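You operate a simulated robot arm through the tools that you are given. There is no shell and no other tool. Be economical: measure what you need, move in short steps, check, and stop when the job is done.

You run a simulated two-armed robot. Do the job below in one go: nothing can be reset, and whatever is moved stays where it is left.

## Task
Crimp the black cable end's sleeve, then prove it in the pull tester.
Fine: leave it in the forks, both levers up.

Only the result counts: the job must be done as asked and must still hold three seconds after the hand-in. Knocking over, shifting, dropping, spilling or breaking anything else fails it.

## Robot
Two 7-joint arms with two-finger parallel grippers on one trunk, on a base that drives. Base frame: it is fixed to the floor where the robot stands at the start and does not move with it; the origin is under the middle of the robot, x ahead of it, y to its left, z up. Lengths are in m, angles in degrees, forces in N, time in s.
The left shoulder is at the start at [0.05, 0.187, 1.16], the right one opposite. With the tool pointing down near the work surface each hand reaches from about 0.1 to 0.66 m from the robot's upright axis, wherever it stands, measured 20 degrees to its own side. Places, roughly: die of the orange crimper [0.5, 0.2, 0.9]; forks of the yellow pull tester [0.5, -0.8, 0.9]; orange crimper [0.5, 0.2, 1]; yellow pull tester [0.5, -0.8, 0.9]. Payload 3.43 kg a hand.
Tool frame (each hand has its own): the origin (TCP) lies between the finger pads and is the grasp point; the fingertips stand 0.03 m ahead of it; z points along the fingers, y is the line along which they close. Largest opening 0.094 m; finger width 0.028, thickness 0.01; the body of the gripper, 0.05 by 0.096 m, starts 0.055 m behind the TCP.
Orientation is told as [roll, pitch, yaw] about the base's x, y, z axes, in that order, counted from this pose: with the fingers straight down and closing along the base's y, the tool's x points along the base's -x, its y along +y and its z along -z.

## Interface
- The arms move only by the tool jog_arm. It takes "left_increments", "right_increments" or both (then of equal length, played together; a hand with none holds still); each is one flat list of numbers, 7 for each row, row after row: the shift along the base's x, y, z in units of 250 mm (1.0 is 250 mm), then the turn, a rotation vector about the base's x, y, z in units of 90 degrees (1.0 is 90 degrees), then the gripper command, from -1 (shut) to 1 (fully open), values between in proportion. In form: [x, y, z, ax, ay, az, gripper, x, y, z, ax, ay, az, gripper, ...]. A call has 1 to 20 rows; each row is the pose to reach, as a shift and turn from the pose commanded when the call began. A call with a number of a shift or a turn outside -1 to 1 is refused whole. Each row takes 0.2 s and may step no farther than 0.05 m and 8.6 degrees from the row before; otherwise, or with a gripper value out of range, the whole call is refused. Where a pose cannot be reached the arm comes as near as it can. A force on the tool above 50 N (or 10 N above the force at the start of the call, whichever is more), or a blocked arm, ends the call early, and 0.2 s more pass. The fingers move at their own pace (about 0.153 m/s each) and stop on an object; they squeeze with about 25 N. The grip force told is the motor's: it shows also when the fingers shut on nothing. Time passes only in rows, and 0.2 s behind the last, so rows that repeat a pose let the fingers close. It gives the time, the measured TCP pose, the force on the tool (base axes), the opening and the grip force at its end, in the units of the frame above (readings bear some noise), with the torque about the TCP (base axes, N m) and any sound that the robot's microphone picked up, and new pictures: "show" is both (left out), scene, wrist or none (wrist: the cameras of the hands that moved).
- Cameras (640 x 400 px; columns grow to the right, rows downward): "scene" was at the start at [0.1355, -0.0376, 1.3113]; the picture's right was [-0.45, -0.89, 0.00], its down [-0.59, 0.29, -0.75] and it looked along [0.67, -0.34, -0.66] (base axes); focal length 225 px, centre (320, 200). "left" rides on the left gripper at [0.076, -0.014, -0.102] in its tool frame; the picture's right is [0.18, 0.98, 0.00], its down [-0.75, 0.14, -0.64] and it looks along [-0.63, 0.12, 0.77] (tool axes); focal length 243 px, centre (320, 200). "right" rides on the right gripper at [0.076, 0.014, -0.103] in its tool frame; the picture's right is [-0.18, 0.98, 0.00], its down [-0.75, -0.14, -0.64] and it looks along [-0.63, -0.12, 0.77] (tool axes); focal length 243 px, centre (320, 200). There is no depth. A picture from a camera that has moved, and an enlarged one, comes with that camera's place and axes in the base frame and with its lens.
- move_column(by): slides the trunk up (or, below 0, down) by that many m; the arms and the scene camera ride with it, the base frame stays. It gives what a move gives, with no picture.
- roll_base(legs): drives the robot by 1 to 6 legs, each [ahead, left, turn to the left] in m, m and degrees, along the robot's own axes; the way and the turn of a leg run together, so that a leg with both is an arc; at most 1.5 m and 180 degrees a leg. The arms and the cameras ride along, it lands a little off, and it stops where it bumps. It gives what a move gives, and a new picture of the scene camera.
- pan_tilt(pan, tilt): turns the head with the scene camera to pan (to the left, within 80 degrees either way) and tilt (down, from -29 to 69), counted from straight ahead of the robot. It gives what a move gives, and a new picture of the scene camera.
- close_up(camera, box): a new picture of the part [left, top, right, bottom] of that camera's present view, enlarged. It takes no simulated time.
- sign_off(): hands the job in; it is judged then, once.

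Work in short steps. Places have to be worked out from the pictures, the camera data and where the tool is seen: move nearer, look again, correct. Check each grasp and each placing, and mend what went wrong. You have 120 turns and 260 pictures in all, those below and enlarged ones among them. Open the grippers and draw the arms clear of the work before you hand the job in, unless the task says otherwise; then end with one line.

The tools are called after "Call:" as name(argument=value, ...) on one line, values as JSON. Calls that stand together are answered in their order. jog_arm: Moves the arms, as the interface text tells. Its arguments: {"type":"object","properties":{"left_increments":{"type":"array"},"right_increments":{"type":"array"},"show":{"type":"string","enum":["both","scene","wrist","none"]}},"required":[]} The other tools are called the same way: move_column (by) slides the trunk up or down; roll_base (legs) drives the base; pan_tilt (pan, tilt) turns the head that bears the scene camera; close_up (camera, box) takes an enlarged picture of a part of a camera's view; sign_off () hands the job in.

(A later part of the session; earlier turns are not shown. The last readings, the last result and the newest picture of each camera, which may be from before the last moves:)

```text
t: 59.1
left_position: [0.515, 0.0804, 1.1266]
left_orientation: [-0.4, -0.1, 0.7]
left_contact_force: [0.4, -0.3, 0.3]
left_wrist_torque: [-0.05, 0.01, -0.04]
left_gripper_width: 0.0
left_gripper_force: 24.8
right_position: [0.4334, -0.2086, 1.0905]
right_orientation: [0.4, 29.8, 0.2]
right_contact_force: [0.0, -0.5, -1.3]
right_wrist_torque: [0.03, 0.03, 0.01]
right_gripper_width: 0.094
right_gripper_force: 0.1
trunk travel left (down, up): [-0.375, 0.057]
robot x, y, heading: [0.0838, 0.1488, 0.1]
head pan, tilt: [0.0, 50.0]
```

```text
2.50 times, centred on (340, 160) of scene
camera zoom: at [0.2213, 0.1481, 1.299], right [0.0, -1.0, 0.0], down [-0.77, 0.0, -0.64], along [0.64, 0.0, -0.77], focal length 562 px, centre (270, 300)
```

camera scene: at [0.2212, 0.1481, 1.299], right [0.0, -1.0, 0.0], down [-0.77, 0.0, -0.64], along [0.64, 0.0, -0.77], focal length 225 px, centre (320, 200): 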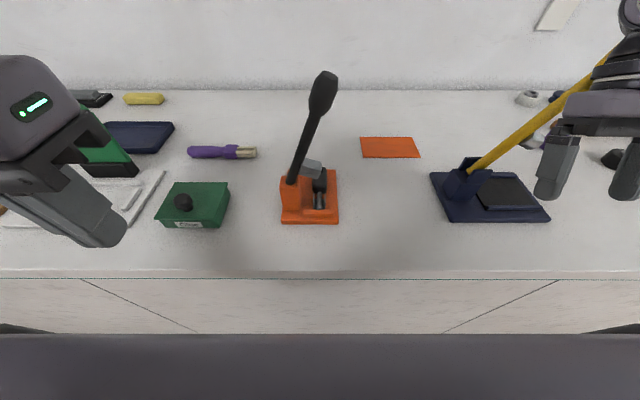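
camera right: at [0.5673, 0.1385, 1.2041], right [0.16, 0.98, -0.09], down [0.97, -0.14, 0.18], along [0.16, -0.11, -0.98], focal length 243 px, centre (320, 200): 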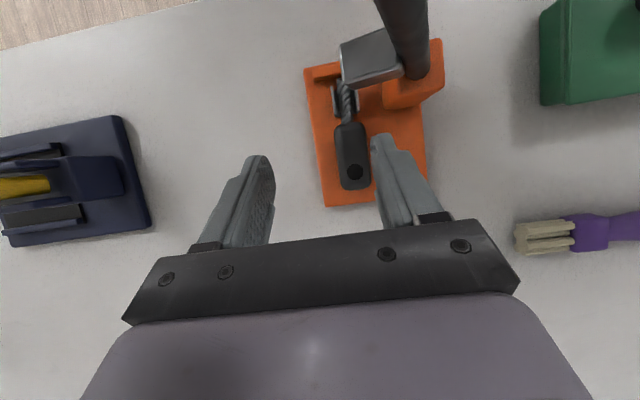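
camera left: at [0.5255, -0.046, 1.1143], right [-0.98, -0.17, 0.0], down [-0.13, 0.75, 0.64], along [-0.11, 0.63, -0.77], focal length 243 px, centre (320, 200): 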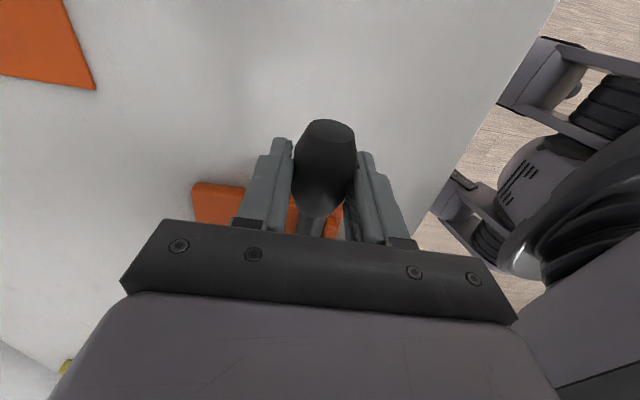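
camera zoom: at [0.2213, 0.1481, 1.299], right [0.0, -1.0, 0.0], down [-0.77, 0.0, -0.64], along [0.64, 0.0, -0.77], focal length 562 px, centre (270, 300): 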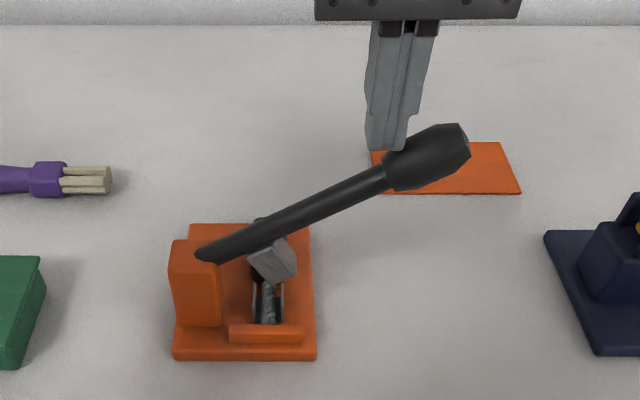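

The lever follows and the sleeve is right under the jaw. I press on down to near horizontal.

Call:
jog_arm(left_increments=[0, -0.035, -0.045, 0, 0, 0, -1, 0, -0.07, -0.092, 0, 0, 0, -1, 0, -0.1, -0.14, 0, 0, 0, -1, 0, -0.128, -0.19, 0, 0, 0, -1, 0, -0.15, -0.245, 0, 0, 0, -1, 0, -0.168, -0.3, 0, 0, 0, -1], show="none")

Call:
close_up(camera="scene", box=[270, 130, 430, 240])

```text
t: 60.5
left_position: [0.5133, 0.0392, 1.05]
left_orientation: [-0.5, -0.2, 0.7]
left_contact_force: [0.0, -0.8, -0.6]
left_wrist_torque: [-0.02, 0.0, -0.03]
left_gripper_width: 0.0
left_gripper_force: 24.8
right_position: [0.4333, -0.2098, 1.091]
right_orientation: [0.4, 30.0, 0.2]
right_contact_force: [0.8, 0.0, -0.5]
right_wrist_torque: [0.01, 0.04, 0.03]
right_gripper_width: 0.0935
right_gripper_force: 0.1
trunk travel left (down, up): [-0.375, 0.057]
robot x, y, heading: [0.0869, 0.1485, 0.4]
head pan, tilt: [0.0, 50.0]
```

```text
3.64 times, centred on (350, 185) of scene
camera zoom: at [0.2213, 0.1482, 1.2989], right [0.0, -1.0, 0.0], down [-0.77, 0.0, -0.64], along [0.64, 0.0, -0.77], focal length 818 px, centre (211, 254)
```

zoom: 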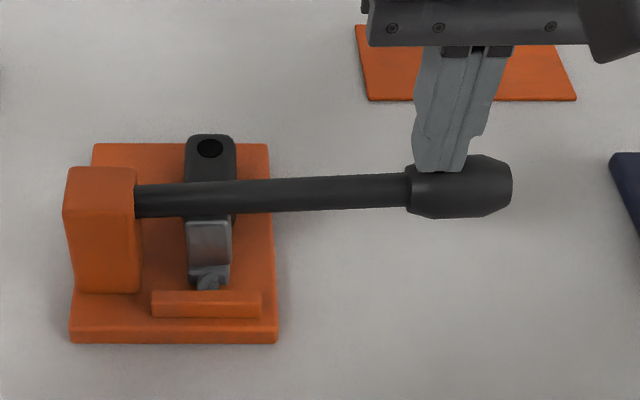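

Jaw is just over the wings. I press straight down in small steps, watching the force and listening for a click.

Call:
jog_arm(left_increments=[0, 0, -0.03, 0, 0, 0, -1, 0, 0, -0.06, 0, 0, 0, -1, 0, 0, -0.09, 0, 0, 0, -1, 0, 0.005, -0.12, 0, 0, 0, -1], show="none")

Call:
close_up(camera="scene", box=[270, 130, 430, 240])

```text
t: 61.4
left_position: [0.5136, 0.0403, 1.037]
left_orientation: [-1.2, -0.9, 0.6]
left_contact_force: [-8.8, 5.0, 21.4]
left_wrist_torque: [0.07, 0.26, 0.0]
left_gripper_width: 0.0003
left_gripper_force: 25.2
right_position: [0.4312, -0.2082, 1.0912]
right_orientation: [0.3, 29.6, 0.3]
right_contact_force: [-0.1, 0.6, 0.1]
right_wrist_torque: [-0.01, -0.05, 0.01]
right_gripper_width: 0.0943
right_gripper_force: 0.1
trunk travel left (down, up): [-0.375, 0.057]
robot x, y, heading: [0.0839, 0.1502, 0.3]
head pan, tilt: [0.0, 50.0]
stopped in row 4 (left hand): the force on the tool passed its limit at 57 N (the readings are from after the stop); the commanded pose is now the measured one
```

```text
3.64 times, centred on (350, 185) of scene
camera zoom: at [0.2191, 0.1498, 1.2993], right [0.0, -1.0, 0.0], down [-0.76, 0.0, -0.64], along [0.64, 0.0, -0.76], focal length 818 px, centre (211, 254)
```

zoom: 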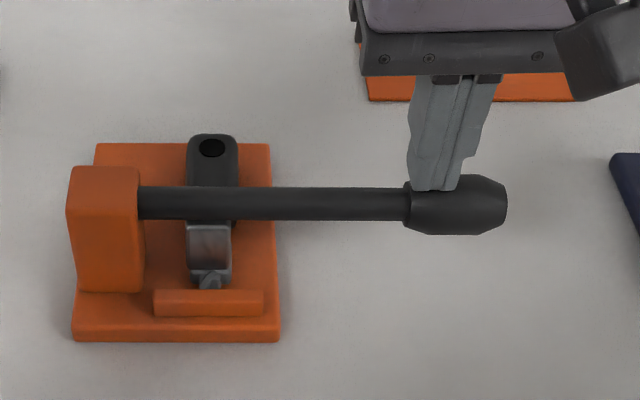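

It stopped at 57 N with the lever just past horizontal and no click reported. I press again more slowly, near the handle's end for leverage.

Call:
jog_arm(left_increments=[0, 0, -0.015, 0, 0, 0, -1, 0, 0, -0.03, 0, 0, 0, -1, 0, 0, -0.04, 0, 0, 0, -1, 0, 0, -0.05, 0, 0, 0, -1, 0, 0, -0.06, 0, 0, 0, -1, 0, 0, -0.07, 0, 0, 0, -1], show="none")

Call:
close_up(camera="scene", box=[270, 150, 366, 230])

```text
t: 61.9
left_position: [0.5137, 0.04, 1.0374]
left_orientation: [-1.6, -1.1, 0.6]
left_contact_force: [-11.6, 9.9, 24.8]
left_wrist_torque: [0.2, 0.4, -0.08]
left_gripper_width: 0.0001
left_gripper_force: 25.0
right_position: [0.4316, -0.2068, 1.0912]
right_orientation: [0.4, 29.8, 0.2]
right_contact_force: [-0.5, -0.4, -0.5]
right_wrist_torque: [0.01, -0.02, 0.02]
right_gripper_width: 0.0939
right_gripper_force: 0.0
trunk travel left (down, up): [-0.375, 0.057]
robot x, y, heading: [0.0816, 0.148, 0.4]
head pan, tilt: [0.0, 50.0]
stopped in row 2 (left hand): the force on the tool passed its limit at 53 N (the readings are from after the stop); the commanded pose is now the measured one
```

```text
5.00 times, centred on (318, 190) of scene
camera zoom: at [0.2184, 0.1504, 1.2992], right [0.0, -1.0, 0.0], down [-0.76, 0.0, -0.64], along [0.64, 0.0, -0.76], focal length 1124 px, centre (330, 250)
```

zoom: 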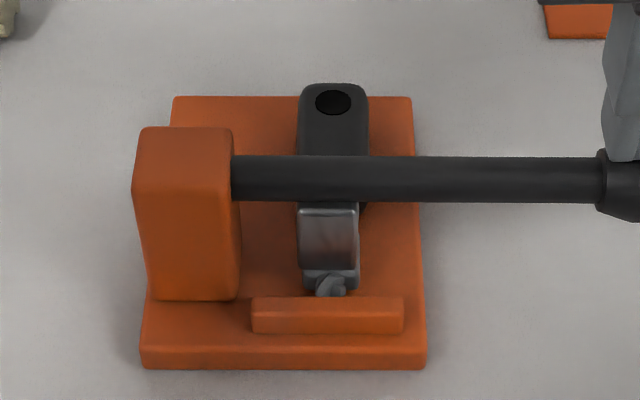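

The lever is bottomed on the work. I lift the left hand and turn it +90° open, as before, to grip the handle, and look at the sleeve.

Call:
jog_arm(left_increments=[0, 0, 0.1, 0.015, 0.01, 0, -1, 0, 0, 0.25, 0.015, 0.01, 0.0, -1, 0, 0, 0.4, 0.015, 0.01, 0.09, 0, 0, 0, 0.42, 0.015, 0.01, 0.18, 1, 0, 0, 0.42, 0.015, 0, 0.27, 1, 0, 0, 0.42, 0, 0, 0.36, 1, 0, 0, 0.42, 0, 0, 0.45, 1, 0, 0, 0.42, 0, 0, 0.54, 1, 0, 0, 0.42, 0, 0, 0.63, 1, 0, 0, 0.42, 0, 0, 0.72, 1, 0, 0, 0.42, 0, 0, 0.81, 1, 0, 0, 0.42, 0, 0, 0.9, 1, 0, -0.04, 0.42, 0, 0, 0.99, 1, 0, -0.04, 0.42, 0, 0, 0.99, 1], show="wrist")

Call:
close_up(camera="scene", box=[270, 150, 366, 230])

```text
t: 64.9
left_position: [0.5265, 0.0397, 1.1436]
left_orientation: [-1.2, -0.5, 91.6]
left_contact_force: [-1.1, -0.4, 0.2]
left_wrist_torque: [0.04, -0.04, 0.0]
left_gripper_width: 0.0941
left_gripper_force: 0.0
right_position: [0.4325, -0.2092, 1.0892]
right_orientation: [0.3, 30.0, 0.3]
right_contact_force: [-0.4, 0.5, -0.3]
right_wrist_torque: [0.01, 0.04, 0.02]
right_gripper_width: 0.0942
right_gripper_force: 0.0
trunk travel left (down, up): [-0.375, 0.057]
robot x, y, heading: [0.0842, 0.1464, 0.2]
head pan, tilt: [0.0, 50.0]
camera left: at [0.5418, -0.0374, 1.2439], right [-0.98, -0.21, -0.02], down [-0.18, 0.74, 0.65], along [-0.12, 0.63, -0.76], focal length 243 px, centre (320, 200)
```

left: 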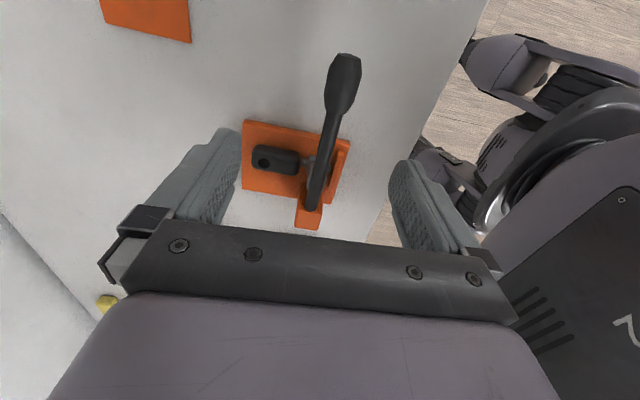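

```text
5.00 times, centred on (318, 190) of scene
camera zoom: at [0.221, 0.1485, 1.299], right [0.0, -1.0, 0.0], down [-0.77, 0.0, -0.64], along [0.64, 0.0, -0.77], focal length 1124 px, centre (330, 250)
```

zoom: 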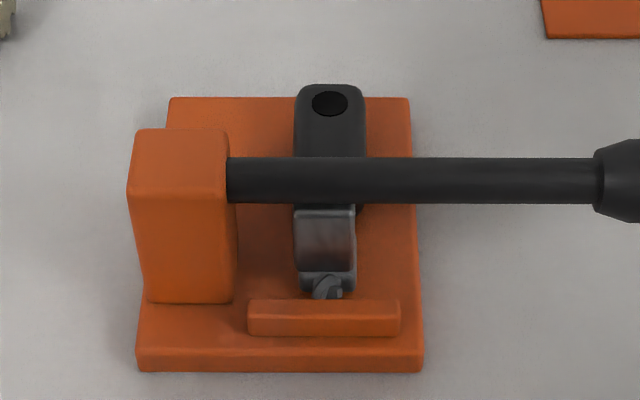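

Handle between the fingers; I correct x by −13 mm, descend and grip.

Call:
jog_arm(left_increments=[-0.054, -0.01, -0.13, 0.01, 0, -0.02, 1, -0.054, -0.02, -0.3, 0.01, 0, -0.02, 1, -0.054, -0.02, -0.45, 0.01, 0, -0.02, 1, -0.054, -0.02, -0.545, 0.01, 0, -0.02, 1, -0.054, -0.02, -0.545, 0.01, 0, -0.02, 0, -0.054, -0.02, -0.545, 0.01, 0, -0.02, -1, -0.054, -0.02, -0.545, 0.01, 0, -0.02, -1], show="wrist")

```text
t: 66.5
left_position: [0.5102, 0.0246, 1.003]
left_orientation: [-2.0, -1.8, 88.6]
left_contact_force: [36.0, -10.8, 8.8]
left_wrist_torque: [-0.45, -0.19, 1.27]
left_gripper_width: 0.0317
left_gripper_force: 44.7
right_position: [0.4362, -0.2093, 1.0889]
right_orientation: [0.4, 30.0, 0.3]
right_contact_force: [0.0, 0.8, 0.2]
right_wrist_torque: [-0.02, -0.01, 0.0]
right_gripper_width: 0.0938
right_gripper_force: 0.1
trunk travel left (down, up): [-0.375, 0.057]
robot x, y, heading: [0.0866, 0.1472, 0.2]
head pan, tilt: [0.0, 50.0]
camera left: at [0.5206, -0.0547, 1.1035], right [-0.99, -0.16, -0.04], down [-0.14, 0.74, 0.66], along [-0.08, 0.66, -0.75], focal length 243 px, centre (320, 200)
```

left: 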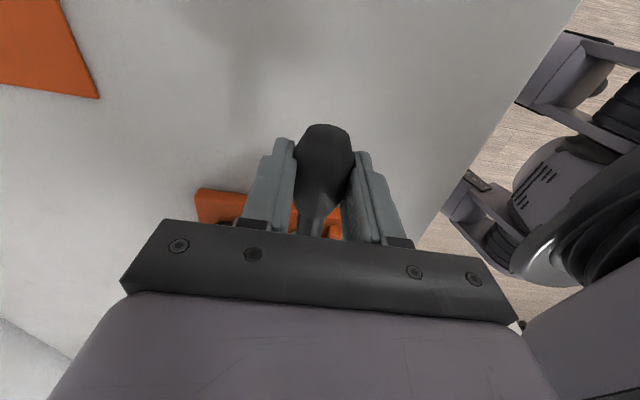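

Gripped, but with a side force because my commanded x was ~10 mm low; I correct that first and then raise the lever along its arc.

Call:
jog_arm(left_increments=[0.045, 0, 0.0, 0, 0, 0, -1, 0.045, 0.015, 0.122, 0, 0, 0, -1, 0.045, 0.051, 0.238, 0, 0, 0, -1, 0.045, 0.106, 0.347, 0, 0, 0, -1, 0.045, 0.18, 0.444, 0, 0, 0, -1, 0.045, 0.269, 0.528, 0, 0, 0, -1, 0.045, 0.34, 0.58, 0, 0, 0, -1], show="scene")

Call:
close_up(camera="scene", box=[270, 130, 366, 230])

```text
t: 68.1
left_position: [0.5122, 0.1072, 1.1513]
left_orientation: [-1.5, -1.8, 87.8]
left_contact_force: [-12.4, -13.9, 9.6]
left_wrist_torque: [-1.49, 0.69, 0.29]
left_gripper_width: 0.0321
left_gripper_force: 45.5
right_position: [0.4331, -0.2098, 1.0907]
right_orientation: [0.5, 29.7, 0.3]
right_contact_force: [-0.5, -0.4, 0.7]
right_wrist_torque: [-0.01, -0.02, 0.02]
right_gripper_width: 0.0939
right_gripper_force: 0.1
trunk travel left (down, up): [-0.375, 0.057]
robot x, y, heading: [0.084, 0.1488, 0.4]
head pan, tilt: [0.0, 50.0]
camera scene: at [0.2187, 0.147, 1.2994], right [0.0, -1.0, 0.0], down [-0.76, 0.0, -0.64], along [0.64, 0.0, -0.76], focal length 225 px, centre (320, 200)
```

scene: 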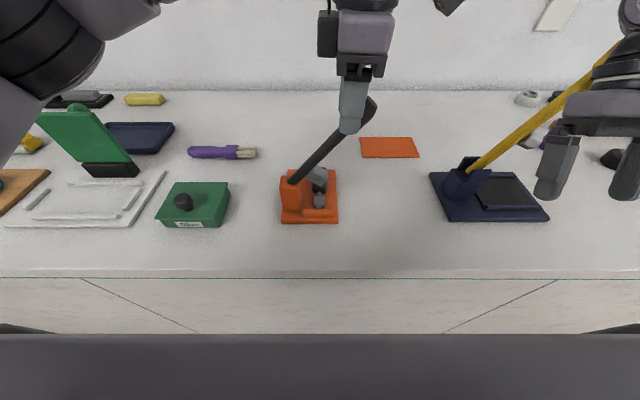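

```text
4.00 times, centred on (318, 180) of scene
camera zoom: at [0.2187, 0.147, 1.2994], right [0.0, -1.0, 0.0], down [-0.76, 0.0, -0.64], along [0.64, 0.0, -0.76], focal length 900 px, centre (328, 280)
```

zoom: 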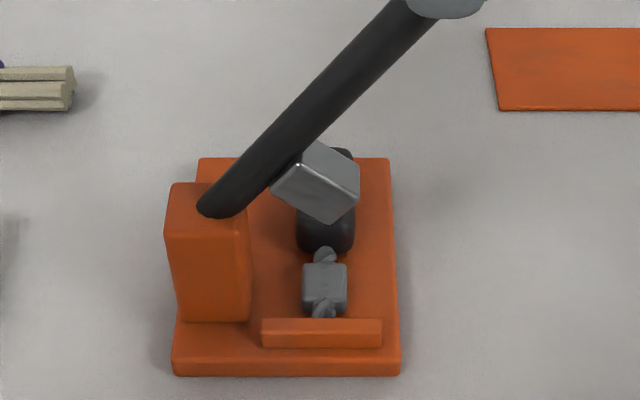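

The sleeve is crimped shut. I release the handle, hop over to its −y side with closed fingers, ready to push the lever fully up.

Call:
jog_arm(left_increments=[0, 0, 0, 0, 0, 0, 0.5, 0, 0, 0, 0, 0, 0, 1, 0, 0, 0.12, 0, 0, 0, 1, 0, 0, 0.24, 0, 0, 0, 1, 0, -0.15, 0.24, 0, 0, 0, 0, 0, -0.3, 0.22, 0, 0, 0, -1, 0, -0.4, 0.14, 0, 0, 0, -1, 0, -0.4, 0.03, 0, 0, 0, -1], show="scene")

```text
t: 70.1
left_position: [0.5519, 0.062, 1.1661]
left_orientation: [-1.6, 0.8, 92.7]
left_contact_force: [0.9, 0.0, 0.0]
left_wrist_torque: [0.0, -0.02, 0.04]
left_gripper_width: 0.0
left_gripper_force: 24.8
left hand out of reach, approached as far as the arm can: row 6, 7, 8
right_position: [0.4327, -0.2088, 1.0908]
right_orientation: [0.4, 29.9, 0.4]
right_contact_force: [-0.2, 0.2, -0.8]
right_wrist_torque: [-0.04, 0.02, -0.04]
right_gripper_width: 0.0938
right_gripper_force: 0.1
trunk travel left (down, up): [-0.375, 0.057]
robot x, y, heading: [0.0833, 0.1517, 0.1]
head pan, tilt: [0.0, 50.0]
stopped in row 8 (left hand): the arm was blocked; the commanded pose is now the measured one
camera scene: at [0.221, 0.149, 1.299], right [0.0, -1.0, 0.0], down [-0.77, 0.0, -0.64], along [0.64, 0.0, -0.77], focal length 225 px, centre (320, 200)
```

scene: 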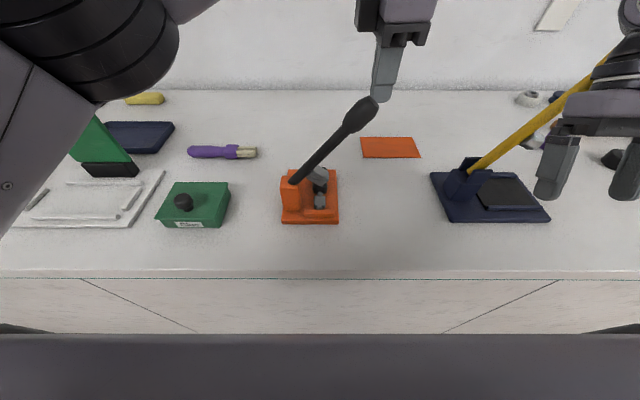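

The left arm stalled at its limit with yaw 90; I turn it back toward yaw 0 in place, moving −y, which freed it last time.

Call:
jog_arm(left_increments=[0, -0.03, 0, 0.01, 0, -0.09, -1, 0, -0.06, 0, 0.02, 0, -0.18, -1, 0, -0.08, 0, 0.02, 0, -0.27, -1, 0, -0.1, 0, 0.02, 0, -0.36, -1, 0, -0.1, 0, 0.02, 0, -0.45, -1, 0, -0.1, 0, 0.02, 0, -0.54, -1, 0, -0.1, 0, 0.02, 0, -0.63, -1, 0, -0.1, 0, 0.02, 0, -0.72, -1, 0, -0.1, 0, 0.02, 0, -0.81, -1, 0, -0.1, 0, 0.02, 0, -0.9, -1, 0, -0.1, -0.03, 0.02, 0, -0.99, -1, -0.05, -0.12, -0.06, 0.02, 0, -1.0, -1, -0.15, -0.12, -0.08, 0.02, 0, -1.0, -1], show="scene")

```text
t: 72.9
left_position: [0.5164, 0.0325, 1.145]
left_orientation: [-0.7, -0.2, 3.0]
left_contact_force: [-0.1, 0.0, 0.3]
left_wrist_torque: [0.02, 0.01, -0.01]
left_gripper_width: 0.0
left_gripper_force: 25.1
left hand out of reach, approached as far as the arm can: row 2, 3, 4, 5, 6, 7, 8, 9, 10, 11, 12
right_position: [0.4319, -0.209, 1.0896]
right_orientation: [0.4, 30.0, 0.3]
right_contact_force: [-0.2, -0.4, -0.6]
right_wrist_torque: [-0.03, -0.01, -0.01]
right_gripper_width: 0.0939
right_gripper_force: 0.0
trunk travel left (down, up): [-0.375, 0.057]
robot x, y, heading: [0.0813, 0.1462, 0.4]
head pan, tilt: [0.0, 50.0]
camera scene: at [0.2209, 0.1483, 1.299], right [0.0, -1.0, 0.0], down [-0.77, 0.0, -0.64], along [0.64, 0.0, -0.77], focal length 225 px, centre (320, 200)
```

scene: 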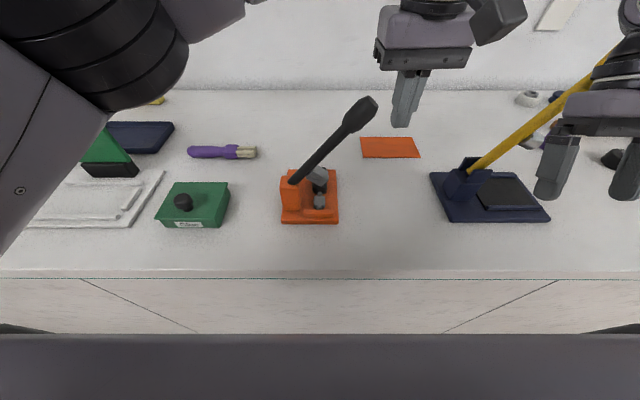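

Good position. I push the handle +y to upright and check.

Call:
jog_arm(left_increments=[-0.015, 0.08, 0.02, 0, 0, 0, -1, -0.015, 0.16, 0.03, 0, 0, 0, -1, -0.015, 0.23, 0.04, 0, 0, 0, -1, -0.015, 0.29, 0.05, 0, 0, 0, -1, -0.015, 0.318, 0.05, 0, 0, 0, -1, -0.015, 0.2, 0.05, 0, 0, 0, -1, -0.18, 0.14, 0.05, 0, 0, 0, -1, -0.36, 0.16, 0.05, 0, 0, 0, -1, -0.5, 0.22, 0.05, 0, 0, 0, -1, -0.65, 0.3, 0.05, 0, 0, 0, -1, -0.72, 0.45, 0.05, 0, 0, 0, -1, -0.75, 0.63, 0.05, 0, 0, 0, -1, -0.75, 0.8, 0.05, 0, 0, 0, -1, -0.75, 0.98, 0.05, 0, 0, 0, -1], show="scene")

Call:
close_up(camera="scene", box=[270, 130, 366, 230])

```text
t: 73.7
left_position: [0.5065, 0.0749, 1.1655]
left_orientation: [-2.3, -1.6, 2.0]
left_contact_force: [1.9, -12.1, 18.2]
left_wrist_torque: [0.2, -0.08, -0.11]
left_gripper_width: 0.0002
left_gripper_force: 25.4
right_position: [0.4323, -0.2103, 1.0914]
right_orientation: [0.4, 29.9, 0.1]
right_contact_force: [-0.4, 0.5, 0.1]
right_wrist_torque: [-0.03, -0.01, 0.0]
right_gripper_width: 0.094
right_gripper_force: 0.1
trunk travel left (down, up): [-0.375, 0.057]
robot x, y, heading: [0.0847, 0.1488, 0.2]
head pan, tilt: [0.0, 50.0]
stopped in row 4 (left hand): the force on the tool passed its limit at 58 N (the readings are from after the stop); the commanded pose is now the measured one
camera scene: at [0.2205, 0.1476, 1.2992], right [0.0, -1.0, 0.0], down [-0.77, 0.0, -0.64], along [0.64, 0.0, -0.77], focal length 225 px, centre (320, 200)
```

scene: 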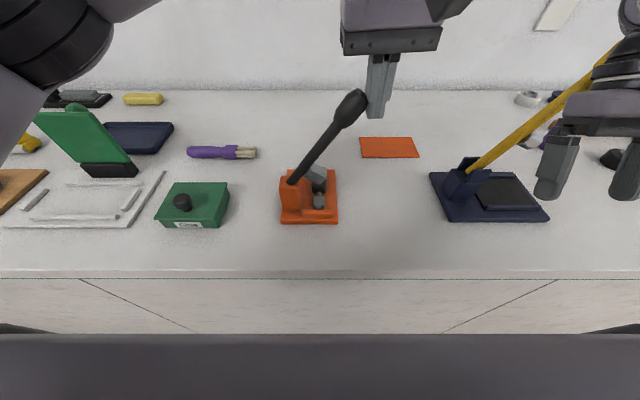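

```text
4.00 times, centred on (318, 180) of scene
camera zoom: at [0.2205, 0.1476, 1.2992], right [0.0, -1.0, 0.0], down [-0.77, 0.0, -0.64], along [0.64, 0.0, -0.77], focal length 900 px, centre (328, 280)
```

zoom: 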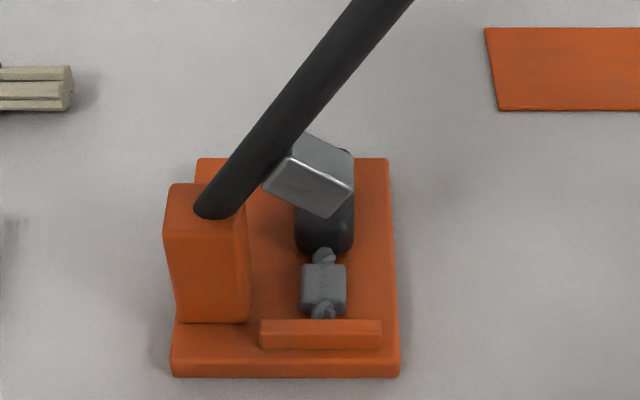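

The push stopped on a force peak with the lever at ~33°. I back off, lower the finger a little so it contacts the handle's side, and push again more slowly.

Call:
jog_arm(left_increments=[0.02, -0.06, 0.0, 0.025, 0.015, -0.02, -1, 0.02, -0.06, -0.08, 0.025, 0.015, -0.02, -1, 0.02, -0.02, -0.08, 0.025, 0.015, -0.02, -1, 0.02, 0.02, -0.075, 0.025, 0.015, -0.02, -1, 0.02, 0.05, -0.065, 0.025, 0.015, -0.02, -1, 0.02, 0.08, -0.055, 0.025, 0.015, -0.02, -1, 0.02, 0.11, -0.045, 0.025, 0.015, -0.02, -1, 0.02, 0.135, -0.035, 0.025, 0.015, -0.02, -1, 0.02, 0.155, -0.03, 0.025, 0.015, -0.02, -1], show="none")

Call:
close_up(camera="scene", box=[250, 50, 410, 240])

```text
t: 75.7
left_position: [0.5139, 0.1115, 1.1545]
left_orientation: [0.5, 0.1, 0.0]
left_contact_force: [0.8, -15.2, -4.6]
left_wrist_torque: [0.27, 0.02, 0.04]
left_gripper_width: 0.0002
left_gripper_force: 24.9
right_position: [0.4323, -0.2118, 1.089]
right_orientation: [0.5, 29.9, 0.2]
right_contact_force: [-0.3, 0.0, -0.5]
right_wrist_torque: [-0.02, 0.02, 0.02]
right_gripper_width: 0.0941
right_gripper_force: 0.1
trunk travel left (down, up): [-0.375, 0.057]
robot x, y, heading: [0.0876, 0.1462, -0.0]
head pan, tilt: [0.0, 50.0]
```

```text
2.11 times, centred on (330, 145) of scene
camera zoom: at [0.2218, 0.1453, 1.2988], right [0.0, -1.0, 0.0], down [-0.77, 0.0, -0.64], along [0.64, 0.0, -0.77], focal length 473 px, centre (299, 316)
```

zoom: 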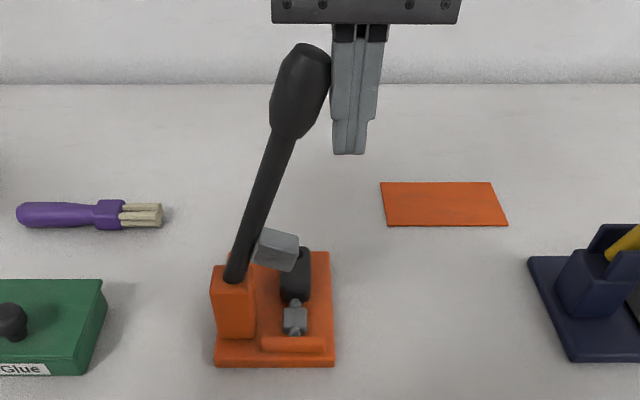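

Lever fully up. I withdraw the left hand the same way as before.

Call:
jog_arm(left_increments=[0, -0.12, 0, 0, 0, 0, -1, -0.15, -0.18, 0, 0, 0, 0, -1, -0.33, -0.16, 0, 0, 0, 0, -1, -0.5, -0.1, 0, 0, 0, 0, -1, -0.65, 0, 0, 0, 0, 0, -1, -0.7, 0.15, 0, 0, 0, 0, -1, -0.75, 0.32, 0, 0, 0, 0, -1, -0.75, 0.5, 0, 0, 0, 0, -1, -0.75, 0.68, 0, 0, 0, 0, -1, -0.75, 0.85, 0, 0, 0, 0, -1], show="none")

Call:
roll_base(legs=[[0, 0.12, 0]])

Call:
close_up(camera="scene", box=[330, 140, 426, 230])

```text
t: 77.9
left_position: [0.326, 0.3313, 1.1564]
left_orientation: [0.5, -0.2, 0.2]
left_contact_force: [-0.8, -0.1, 0.3]
left_wrist_torque: [-0.01, 0.02, 0.01]
left_gripper_width: 0.0
left_gripper_force: 25.2
right_position: [0.4331, -0.2093, 1.0902]
right_orientation: [0.3, 29.7, 0.1]
right_contact_force: [0.1, 0.1, 0.3]
right_wrist_torque: [-0.01, -0.04, -0.01]
right_gripper_width: 0.0942
right_gripper_force: 0.1
trunk travel left (down, up): [-0.375, 0.057]
robot x, y, heading: [0.0802, 0.1454, -0.0]
head pan, tilt: [0.0, 50.0]
```

```text
t: 79.6
left_position: [0.3262, 0.448, 1.1557]
left_orientation: [0.4, -0.2, 0.2]
left_contact_force: [-0.3, 0.4, 0.0]
left_wrist_torque: [-0.01, 0.0, -0.02]
left_gripper_width: 0.0002
left_gripper_force: 24.9
right_position: [0.4321, -0.0896, 1.0894]
right_orientation: [0.4, 29.9, 0.2]
right_contact_force: [0.0, -1.1, 0.5]
right_wrist_torque: [-0.05, 0.03, 0.0]
right_gripper_width: 0.0943
right_gripper_force: 0.1
trunk travel left (down, up): [-0.375, 0.057]
robot x, y, heading: [0.0833, 0.2674, 0.3]
head pan, tilt: [0.0, 50.0]
camera scene: at [0.2212, 0.2678, 1.299], right [0.0, -1.0, 0.0], down [-0.77, 0.0, -0.64], along [0.64, 0.0, -0.77], focal length 225 px, centre (320, 200)
```

scene: 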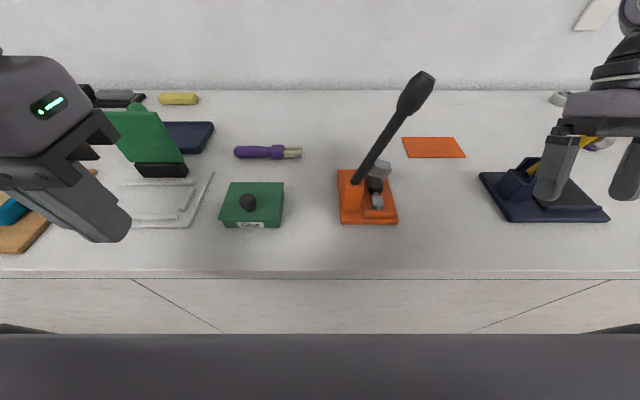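

```text
4.44 times, centred on (378, 185) of scene
camera zoom: at [0.2212, 0.2678, 1.299], right [0.0, -1.0, 0.0], down [-0.77, 0.0, -0.64], along [0.64, 0.0, -0.77], focal length 1000 px, centre (62, 267)
```

zoom: 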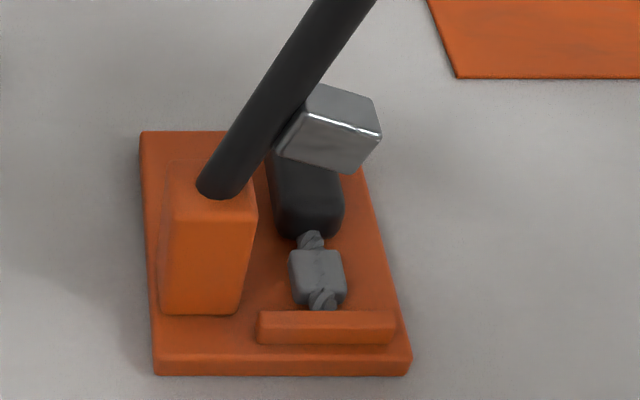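

Crimp is clean and the cable is where I left it. I bring the right hand back above the body by the reverse path with fingers opened to ~60 mm.

Call:
jog_arm(right_increments=[0.18, 0, 0, 0, 0, 0, 0.3, 0.36, 0.05, 0, 0, 0, 0, 0.3, 0.5, 0.15, 0, 0, 0, 0, 0.3, 0.57, 0.3, 0, 0, 0, 0, 0.3, 0.58, 0.46, 0, 0, 0, 0, 0.3, 0.58, 0.64, 0, 0, 0, 0, 0.3, 0.58, 0.82, 0, 0, 0, 0, 0.3, 0.58, 0.964, -0.04, 0, 0, 0, 0.3, 0.58, 0.964, -0.08, 0, 0, 0, 0.3], show="wrist")

```text
t: 81.6
left_position: [0.3248, 0.4489, 1.1555]
left_orientation: [0.3, 0.0, 0.2]
left_contact_force: [-0.2, -0.1, 0.3]
left_wrist_torque: [0.0, 0.0, 0.0]
left_gripper_width: 0.0001
left_gripper_force: 25.3
right_position: [0.5789, 0.1509, 1.0684]
right_orientation: [0.4, 30.0, 0.1]
right_contact_force: [-0.2, -0.5, -1.1]
right_wrist_torque: [-0.01, 0.0, -0.02]
right_gripper_width: 0.0613
right_gripper_force: 0.1
trunk travel left (down, up): [-0.375, 0.057]
robot x, y, heading: [0.0853, 0.27, 0.2]
head pan, tilt: [0.0, 50.0]
camera right: at [0.5644, 0.1647, 1.1954], right [0.16, 0.98, -0.09], down [0.97, -0.14, 0.18], along [0.17, -0.11, -0.98], focal length 243 px, centre (320, 200)
```

right: 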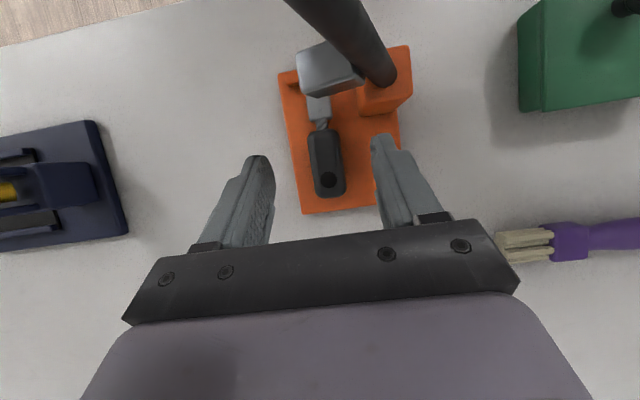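

Aligned over the body. I descend and close on it.

Call:
jog_arm(right_increments=[0, 0, -0.12, 0, 0, 0, 0.3, -0.01, 0, -0.25, 0, 0, 0, 0.3, -0.01, 0, -0.366, 0, 0, 0, 0.3, -0.01, 0, -0.366, 0, 0, 0, -0.4, -0.01, 0, -0.366, 0, 0, 0, -1, -0.01, 0, -0.366, 0, 0, 0, -1], show="wrist")

```text
t: 83.0
left_position: [0.3264, 0.4485, 1.1553]
left_orientation: [0.4, -0.1, 0.2]
left_contact_force: [0.8, 0.6, 0.4]
left_wrist_torque: [0.02, 0.03, 0.0]
left_gripper_width: 0.0
left_gripper_force: 25.7
right_position: [0.5766, 0.1499, 0.9782]
right_orientation: [0.4, 29.9, 0.2]
right_contact_force: [-1.0, -0.1, -0.1]
right_wrist_torque: [0.02, 0.04, 0.0]
right_gripper_width: 0.0312
right_gripper_force: 25.0
trunk travel left (down, up): [-0.375, 0.057]
robot x, y, heading: [0.0788, 0.2598, -0.0]
head pan, tilt: [0.0, 50.0]
camera right: at [0.5621, 0.1635, 1.1052], right [0.16, 0.98, -0.09], down [0.97, -0.14, 0.18], along [0.17, -0.11, -0.98], focal length 243 px, centre (320, 200)
```

right: 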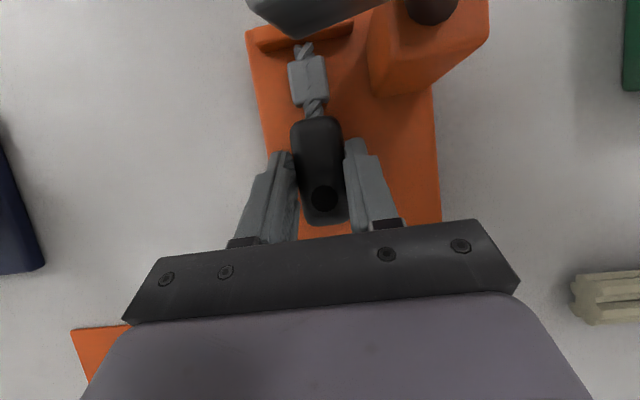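

Gripped. I lift 1 cm, slide back in +x from under the jaw, then right and up to a carrying pose.

Call:
jog_arm(right_increments=[0, 0, 0.05, 0, 0, 0, -1, 0.06, 0, 0.06, 0, 0, 0, -1, 0.11, 0, 0.06, 0, 0, 0, -1, 0.11, -0.15, 0.08, 0, 0, 0, -1, 0.11, -0.3, 0.15, 0, 0, 0, -1, 0.09, -0.45, 0.25, 0, 0, 0, -1, 0.04, -0.6, 0.35, 0, 0, 0, -1, -0.05, -0.75, 0.42, 0, 0, 0, -1, -0.18, -0.87, 0.45, 0, 0, 0, -1, -0.36, -0.93, 0.45, 0, 0, 0, -1, -0.5, -0.96, 0.45, 0, 0, 0, -1], show="scene")

```text
t: 85.4
left_position: [0.3248, 0.4491, 1.1552]
left_orientation: [0.4, -0.1, 0.2]
left_contact_force: [0.3, 0.2, -0.4]
left_wrist_torque: [0.01, -0.01, 0.01]
left_gripper_width: 0.0003
left_gripper_force: 24.4
right_position: [0.4482, -0.0885, 1.0905]
right_orientation: [0.3, 29.9, 0.3]
right_contact_force: [-0.6, 0.2, -1.9]
right_wrist_torque: [-0.03, -0.01, -0.02]
right_gripper_width: 0.0315
right_gripper_force: 25.0
trunk travel left (down, up): [-0.375, 0.057]
robot x, y, heading: [0.0796, 0.2622, 0.2]
head pan, tilt: [0.0, 50.0]
camera scene: at [0.2207, 0.2671, 1.299], right [0.0, -1.0, 0.0], down [-0.77, 0.0, -0.64], along [0.64, 0.0, -0.77], focal length 225 px, centre (320, 200)
```

scene: 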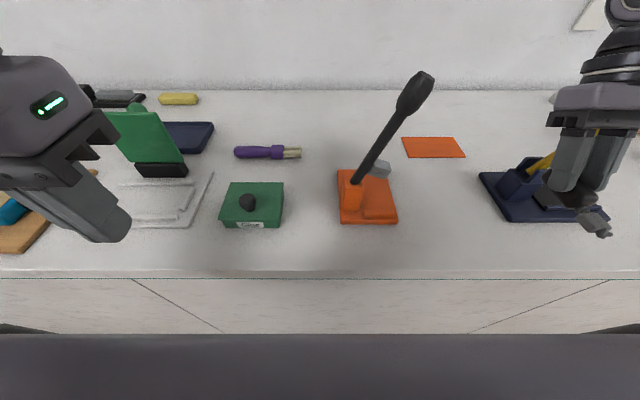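

Cable is held. I back the robot off 0.3 m so the arms clear all levers, and drive right ~1.0 m to face the pull tester, then look.

Call:
roll_base(legs=[[-0.3, 0, 0], [0, -0.95, 0]])

Call:
pan_tilt(pan=0, tilt=35)

```text
t: 95.7
left_position: [0.0293, -0.5034, 1.1561]
left_orientation: [0.4, -0.1, 0.1]
left_contact_force: [0.5, 0.1, 0.0]
left_wrist_torque: [0.01, -0.03, -0.01]
left_gripper_width: 0.0
left_gripper_force: 25.2
right_position: [0.1513, -1.0424, 1.0905]
right_orientation: [0.4, 29.8, 0.0]
right_contact_force: [0.6, 0.8, -1.2]
right_wrist_torque: [-0.01, -0.02, 0.0]
right_gripper_width: 0.0315
right_gripper_force: 25.2
trunk travel left (down, up): [-0.375, 0.057]
robot x, y, heading: [-0.2114, -0.6856, 0.2]
head pan, tilt: [0.0, 50.0]
camera scene: at [-0.0758, -0.6851, 1.299], right [0.0, -1.0, 0.0], down [-0.77, 0.0, -0.64], along [0.64, 0.0, -0.77], focal length 225 px, centre (320, 200)
```

scene: 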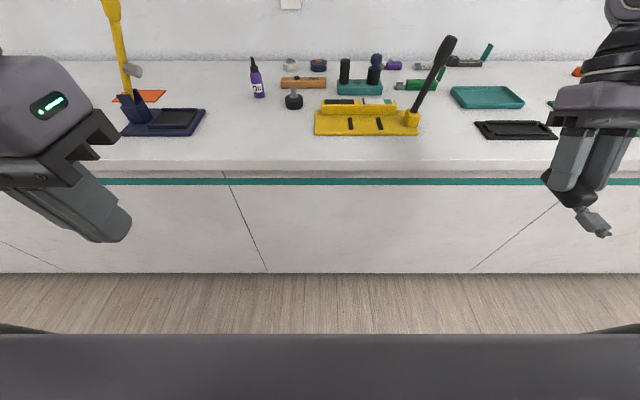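

```text
t: 96.5
left_position: [0.0278, -0.5037, 1.1565]
left_orientation: [0.4, -0.1, 0.0]
left_contact_force: [0.1, -0.1, -0.1]
left_wrist_torque: [0.0, -0.01, 0.02]
left_gripper_width: 0.0
left_gripper_force: 25.4
right_position: [0.151, -1.0407, 1.0903]
right_orientation: [0.4, 29.9, 0.1]
right_contact_force: [-0.8, 0.8, -0.6]
right_wrist_torque: [0.01, -0.02, 0.04]
right_gripper_width: 0.0313
right_gripper_force: 24.9
trunk travel left (down, up): [-0.375, 0.057]
robot x, y, heading: [-0.2157, -0.6845, 0.0]
head pan, tilt: [0.0, 35.0]
camera scene: at [-0.0648, -0.6851, 1.3206], right [0.0, -1.0, 0.0], down [-0.57, 0.0, -0.82], along [0.82, 0.0, -0.57], focal length 225 px, centre (320, 200)
```

scene: 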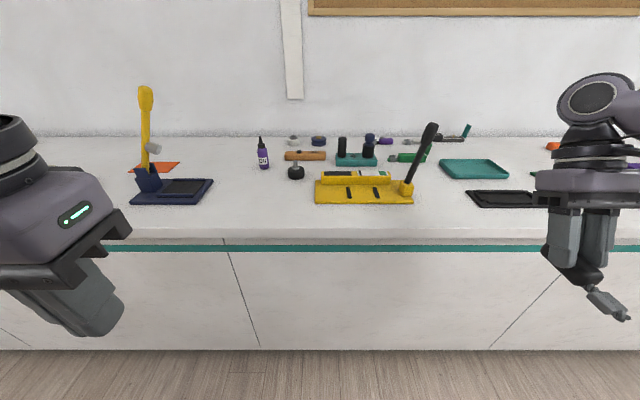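

Now the yellow tester with its black lever is visible; I zoom in on it.

Call:
close_up(camera="scene", box=[300, 115, 444, 215])

Call:
pan_tilt(pan=0, tilt=50)

Call:
close_up(camera="scene", box=[300, 70, 440, 150])

```text
4.00 times, centred on (372, 165) of scene
camera zoom: at [-0.0648, -0.6851, 1.3206], right [0.0, -1.0, 0.0], down [-0.57, 0.0, -0.82], along [0.82, 0.0, -0.57], focal length 900 px, centre (112, 340)
```

zoom: 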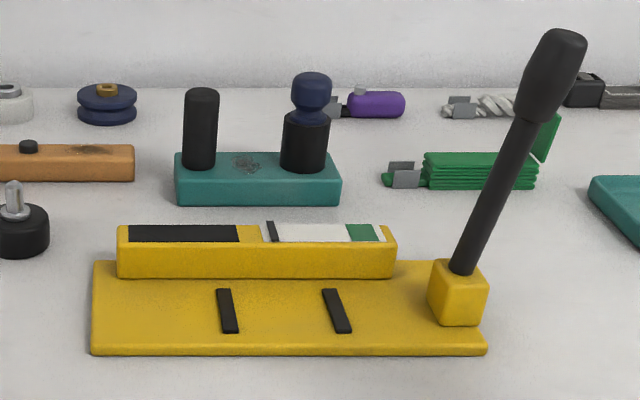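

```text
t: 97.3
left_position: [0.0298, -0.5035, 1.1565]
left_orientation: [0.3, -0.1, 0.1]
left_contact_force: [-1.1, -0.1, -0.2]
left_wrist_torque: [0.04, 0.01, -0.02]
left_gripper_width: 0.0
left_gripper_force: 25.2
right_position: [0.1508, -1.0413, 1.0915]
right_orientation: [0.4, 29.9, 0.1]
right_contact_force: [-0.4, -0.4, -0.7]
right_wrist_torque: [0.01, -0.05, 0.01]
right_gripper_width: 0.0312
right_gripper_force: 25.4
trunk travel left (down, up): [-0.375, 0.057]
robot x, y, heading: [-0.2123, -0.6852, 0.2]
head pan, tilt: [0.0, 50.0]
camera scene: at [-0.0758, -0.6851, 1.299], right [0.0, -1.0, 0.0], down [-0.77, 0.0, -0.64], along [0.64, 0.0, -0.77], focal length 225 px, centre (320, 200)
```

scene: 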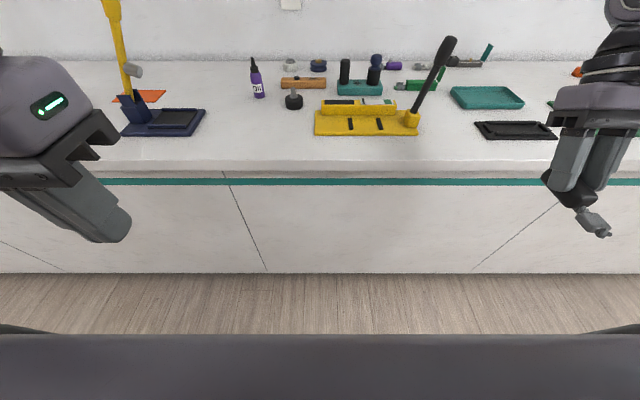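

```text
4.57 times, centred on (370, 110) of scene
camera zoom: at [-0.0758, -0.6851, 1.299], right [0.0, -1.0, 0.0], down [-0.77, 0.0, -0.64], along [0.64, 0.0, -0.77], focal length 1028 px, centre (91, 611)
```

zoom: 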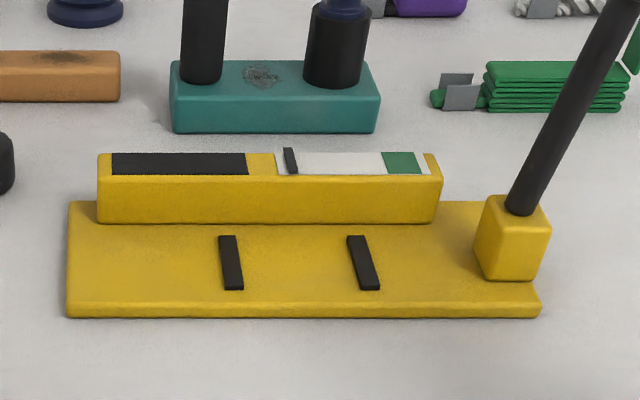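

I drive forward to the counter to see the forks closely.

Call:
roll_base(legs=[[0.29, -0.02, 0]])

Call:
close_up(camera="scene", box=[290, 110, 450, 230])

```text
t: 99.3
left_position: [0.316, -0.5252, 1.156]
left_orientation: [0.4, 0.1, 0.0]
left_contact_force: [-0.3, -0.6, 0.1]
left_wrist_torque: [-0.02, 0.01, 0.04]
left_gripper_width: 0.0
left_gripper_force: 25.3
right_position: [0.4367, -1.0626, 1.0904]
right_orientation: [0.4, 29.9, -0.1]
right_contact_force: [0.3, -0.6, -1.3]
right_wrist_torque: [-0.01, 0.0, 0.01]
right_gripper_width: 0.0312
right_gripper_force: 24.9
trunk travel left (down, up): [-0.375, 0.057]
robot x, y, heading: [0.0704, -0.7036, -0.3]
head pan, tilt: [0.0, 50.0]
camera scene: at [0.2105, -0.7055, 1.2989], right [0.0, -1.0, 0.0], down [-0.77, 0.0, -0.64], along [0.64, 0.0, -0.77], focal length 225 px, centre (320, 200)
```

scene: 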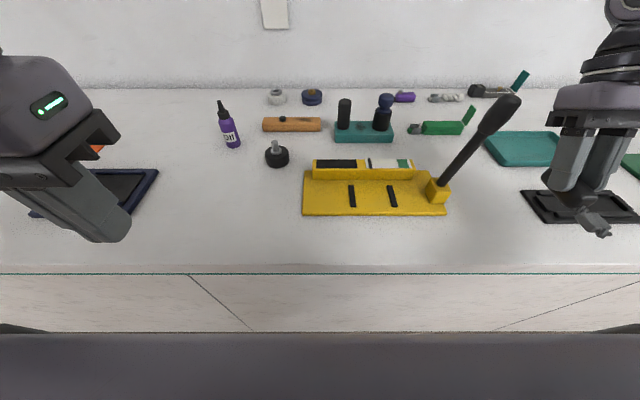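

```text
3.33 times, centred on (370, 170) of scene
camera zoom: at [0.2105, -0.7055, 1.2989], right [0.0, -1.0, 0.0], down [-0.77, 0.0, -0.64], along [0.64, 0.0, -0.77], focal length 750 px, centre (153, 300)
```

zoom: 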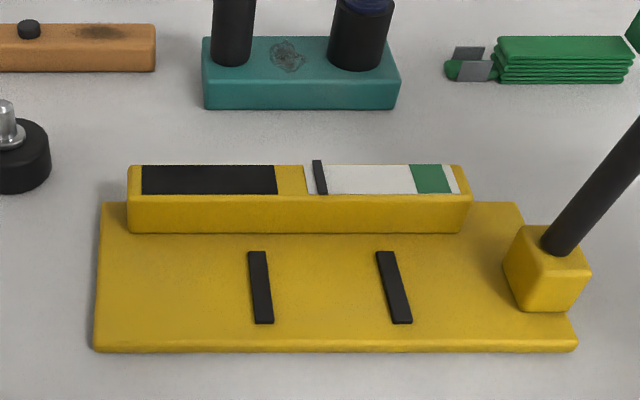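

The tester has a gauge box at the back, a lever post at the right, and two black strips (~0.085 m apart, at y≈−0.774 and −0.859) on the plate. I enlarge these.

Call:
close_up(camera="scene", box=[335, 175, 405, 220])

Call:
close_up(camera="scene", box=[305, 150, 455, 220])

```text
8.89 times, centred on (370, 198) of scene
camera zoom: at [0.2105, -0.7055, 1.2989], right [0.0, -1.0, 0.0], down [-0.77, 0.0, -0.64], along [0.64, 0.0, -0.77], focal length 1999 px, centre (-124, 222)
```

zoom: 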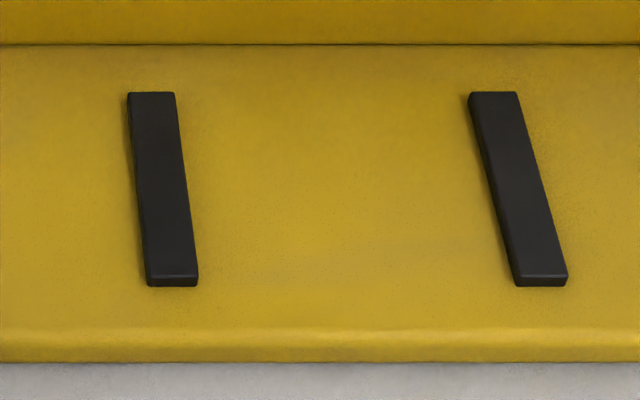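

```text
4.27 times, centred on (380, 185) of scene
camera zoom: at [0.2105, -0.7055, 1.2989], right [0.0, -1.0, 0.0], down [-0.77, 0.0, -0.64], along [0.64, 0.0, -0.77], focal length 960 px, centre (64, 264)
```

zoom: 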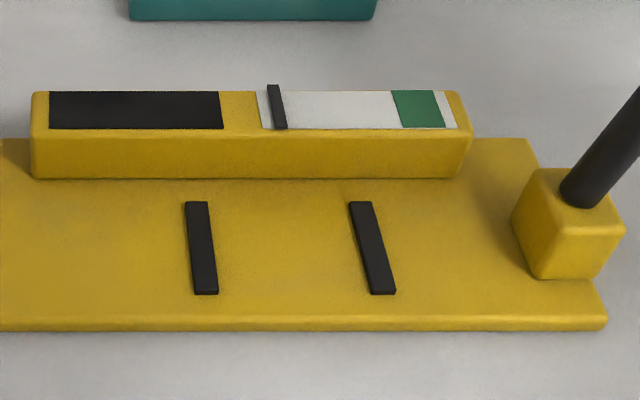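

The strips are low pads/forks running along x; the cable must lie along y across both. With the present lean the hand must lean to +y to stay clear of the tester's lever, so I turn +90° (tip to −y), moving back and over to y≈−0.85.

Call:
jog_arm(right_increments=[-0.1, 0, 0.1, 0, 0, 0.0, -1, -0.2, 0, 0.18, 0, 0, 0.0, -1, -0.2, 0.12, 0.18, 0, 0, 0.09, -1, -0.2, 0.24, 0.18, 0, 0, 0.18, -1, -0.2, 0.36, 0.18, 0, 0, 0.27, -1, -0.2, 0.48, 0.18, 0, 0, 0.36, -1, -0.2, 0.6, 0.18, 0, 0, 0.45, -1, -0.2, 0.72, 0.18, 0, 0, 0.54, -1, -0.2, 0.84, 0.18, 0, 0, 0.63, -1, -0.15, 0.9, 0.18, 0, 0, 0.72, -1, -0.1, 0.95, 0.18, 0, 0, 0.81, -1, -0.05, 0.98, 0.18, 0, 0, 0.9, -1, 0, 0.98, 0.18, 0, 0, 1.0, -1, 0, 0.98, 0.18, 0, 0, 1.0, -1], show="both")

```text
refused: row 13 steps farther than a row can; nothing moved
```

Row 13's turn was slightly too large; I resend with even steps.

Call:
jog_arm(right_increments=[-0.1, 0, 0.1, 0, 0, 0.0, -1, -0.2, 0, 0.18, 0, 0, 0.0, -1, -0.2, 0.12, 0.18, 0, 0, 0.09, -1, -0.2, 0.24, 0.18, 0, 0, 0.18, -1, -0.2, 0.36, 0.18, 0, 0, 0.27, -1, -0.2, 0.48, 0.18, 0, 0, 0.36, -1, -0.2, 0.6, 0.18, 0, 0, 0.45, -1, -0.2, 0.72, 0.18, 0, 0, 0.54, -1, -0.2, 0.84, 0.18, 0, 0, 0.63, -1, -0.15, 0.9, 0.18, 0, 0, 0.72, -1, -0.1, 0.95, 0.18, 0, 0, 0.81, -1, -0.05, 0.98, 0.18, 0, 0, 0.9, -1, 0, 0.98, 0.18, 0, 0, 0.99, -1, 0, 0.98, 0.18, 0, 0, 1.0, -1], show="both")

```text
t: 102.3
left_position: [0.3149, -0.5238, 1.1553]
left_orientation: [0.4, -0.1, 0.0]
left_contact_force: [0.2, -0.3, 0.6]
left_wrist_torque: [0.02, 0.04, 0.0]
left_gripper_width: 0.0
left_gripper_force: 25.0
right_position: [0.3739, -0.8041, 1.1058]
right_orientation: [0.3, 29.8, 89.9]
right_contact_force: [-0.8, 0.1, -0.8]
right_wrist_torque: [0.03, 0.0, 0.0]
right_gripper_width: 0.0314
right_gripper_force: 25.2
right hand out of reach, approached as far as the arm can: row 12, 13, 14
trunk travel left (down, up): [-0.375, 0.057]
robot x, y, heading: [0.07, -0.7043, -0.0]
head pan, tilt: [0.0, 50.0]
camera scene: at [0.2101, -0.7054, 1.299], right [0.0, -1.0, 0.0], down [-0.77, 0.0, -0.64], along [0.64, 0.0, -0.77], focal length 225 px, centre (320, 200)
camera right: at [0.3614, -0.8199, 1.2324], right [-0.98, 0.16, -0.09], down [0.14, 0.97, 0.18], along [0.11, 0.17, -0.98], focal length 243 px, centre (320, 200)
```

scene: 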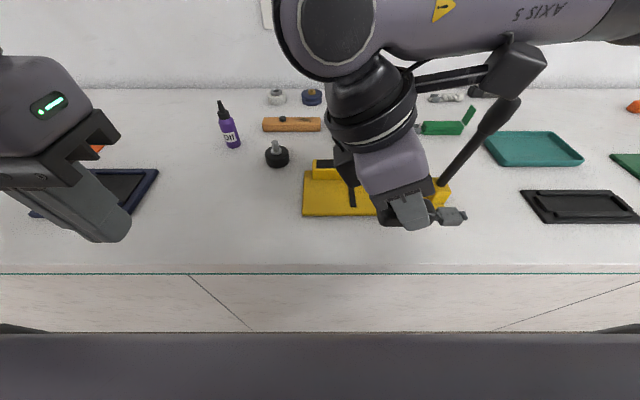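
right: 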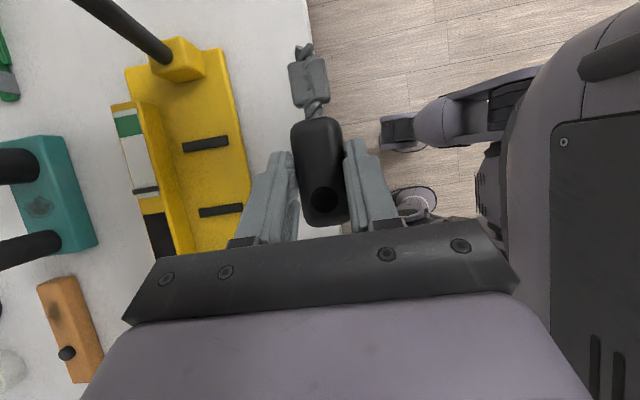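

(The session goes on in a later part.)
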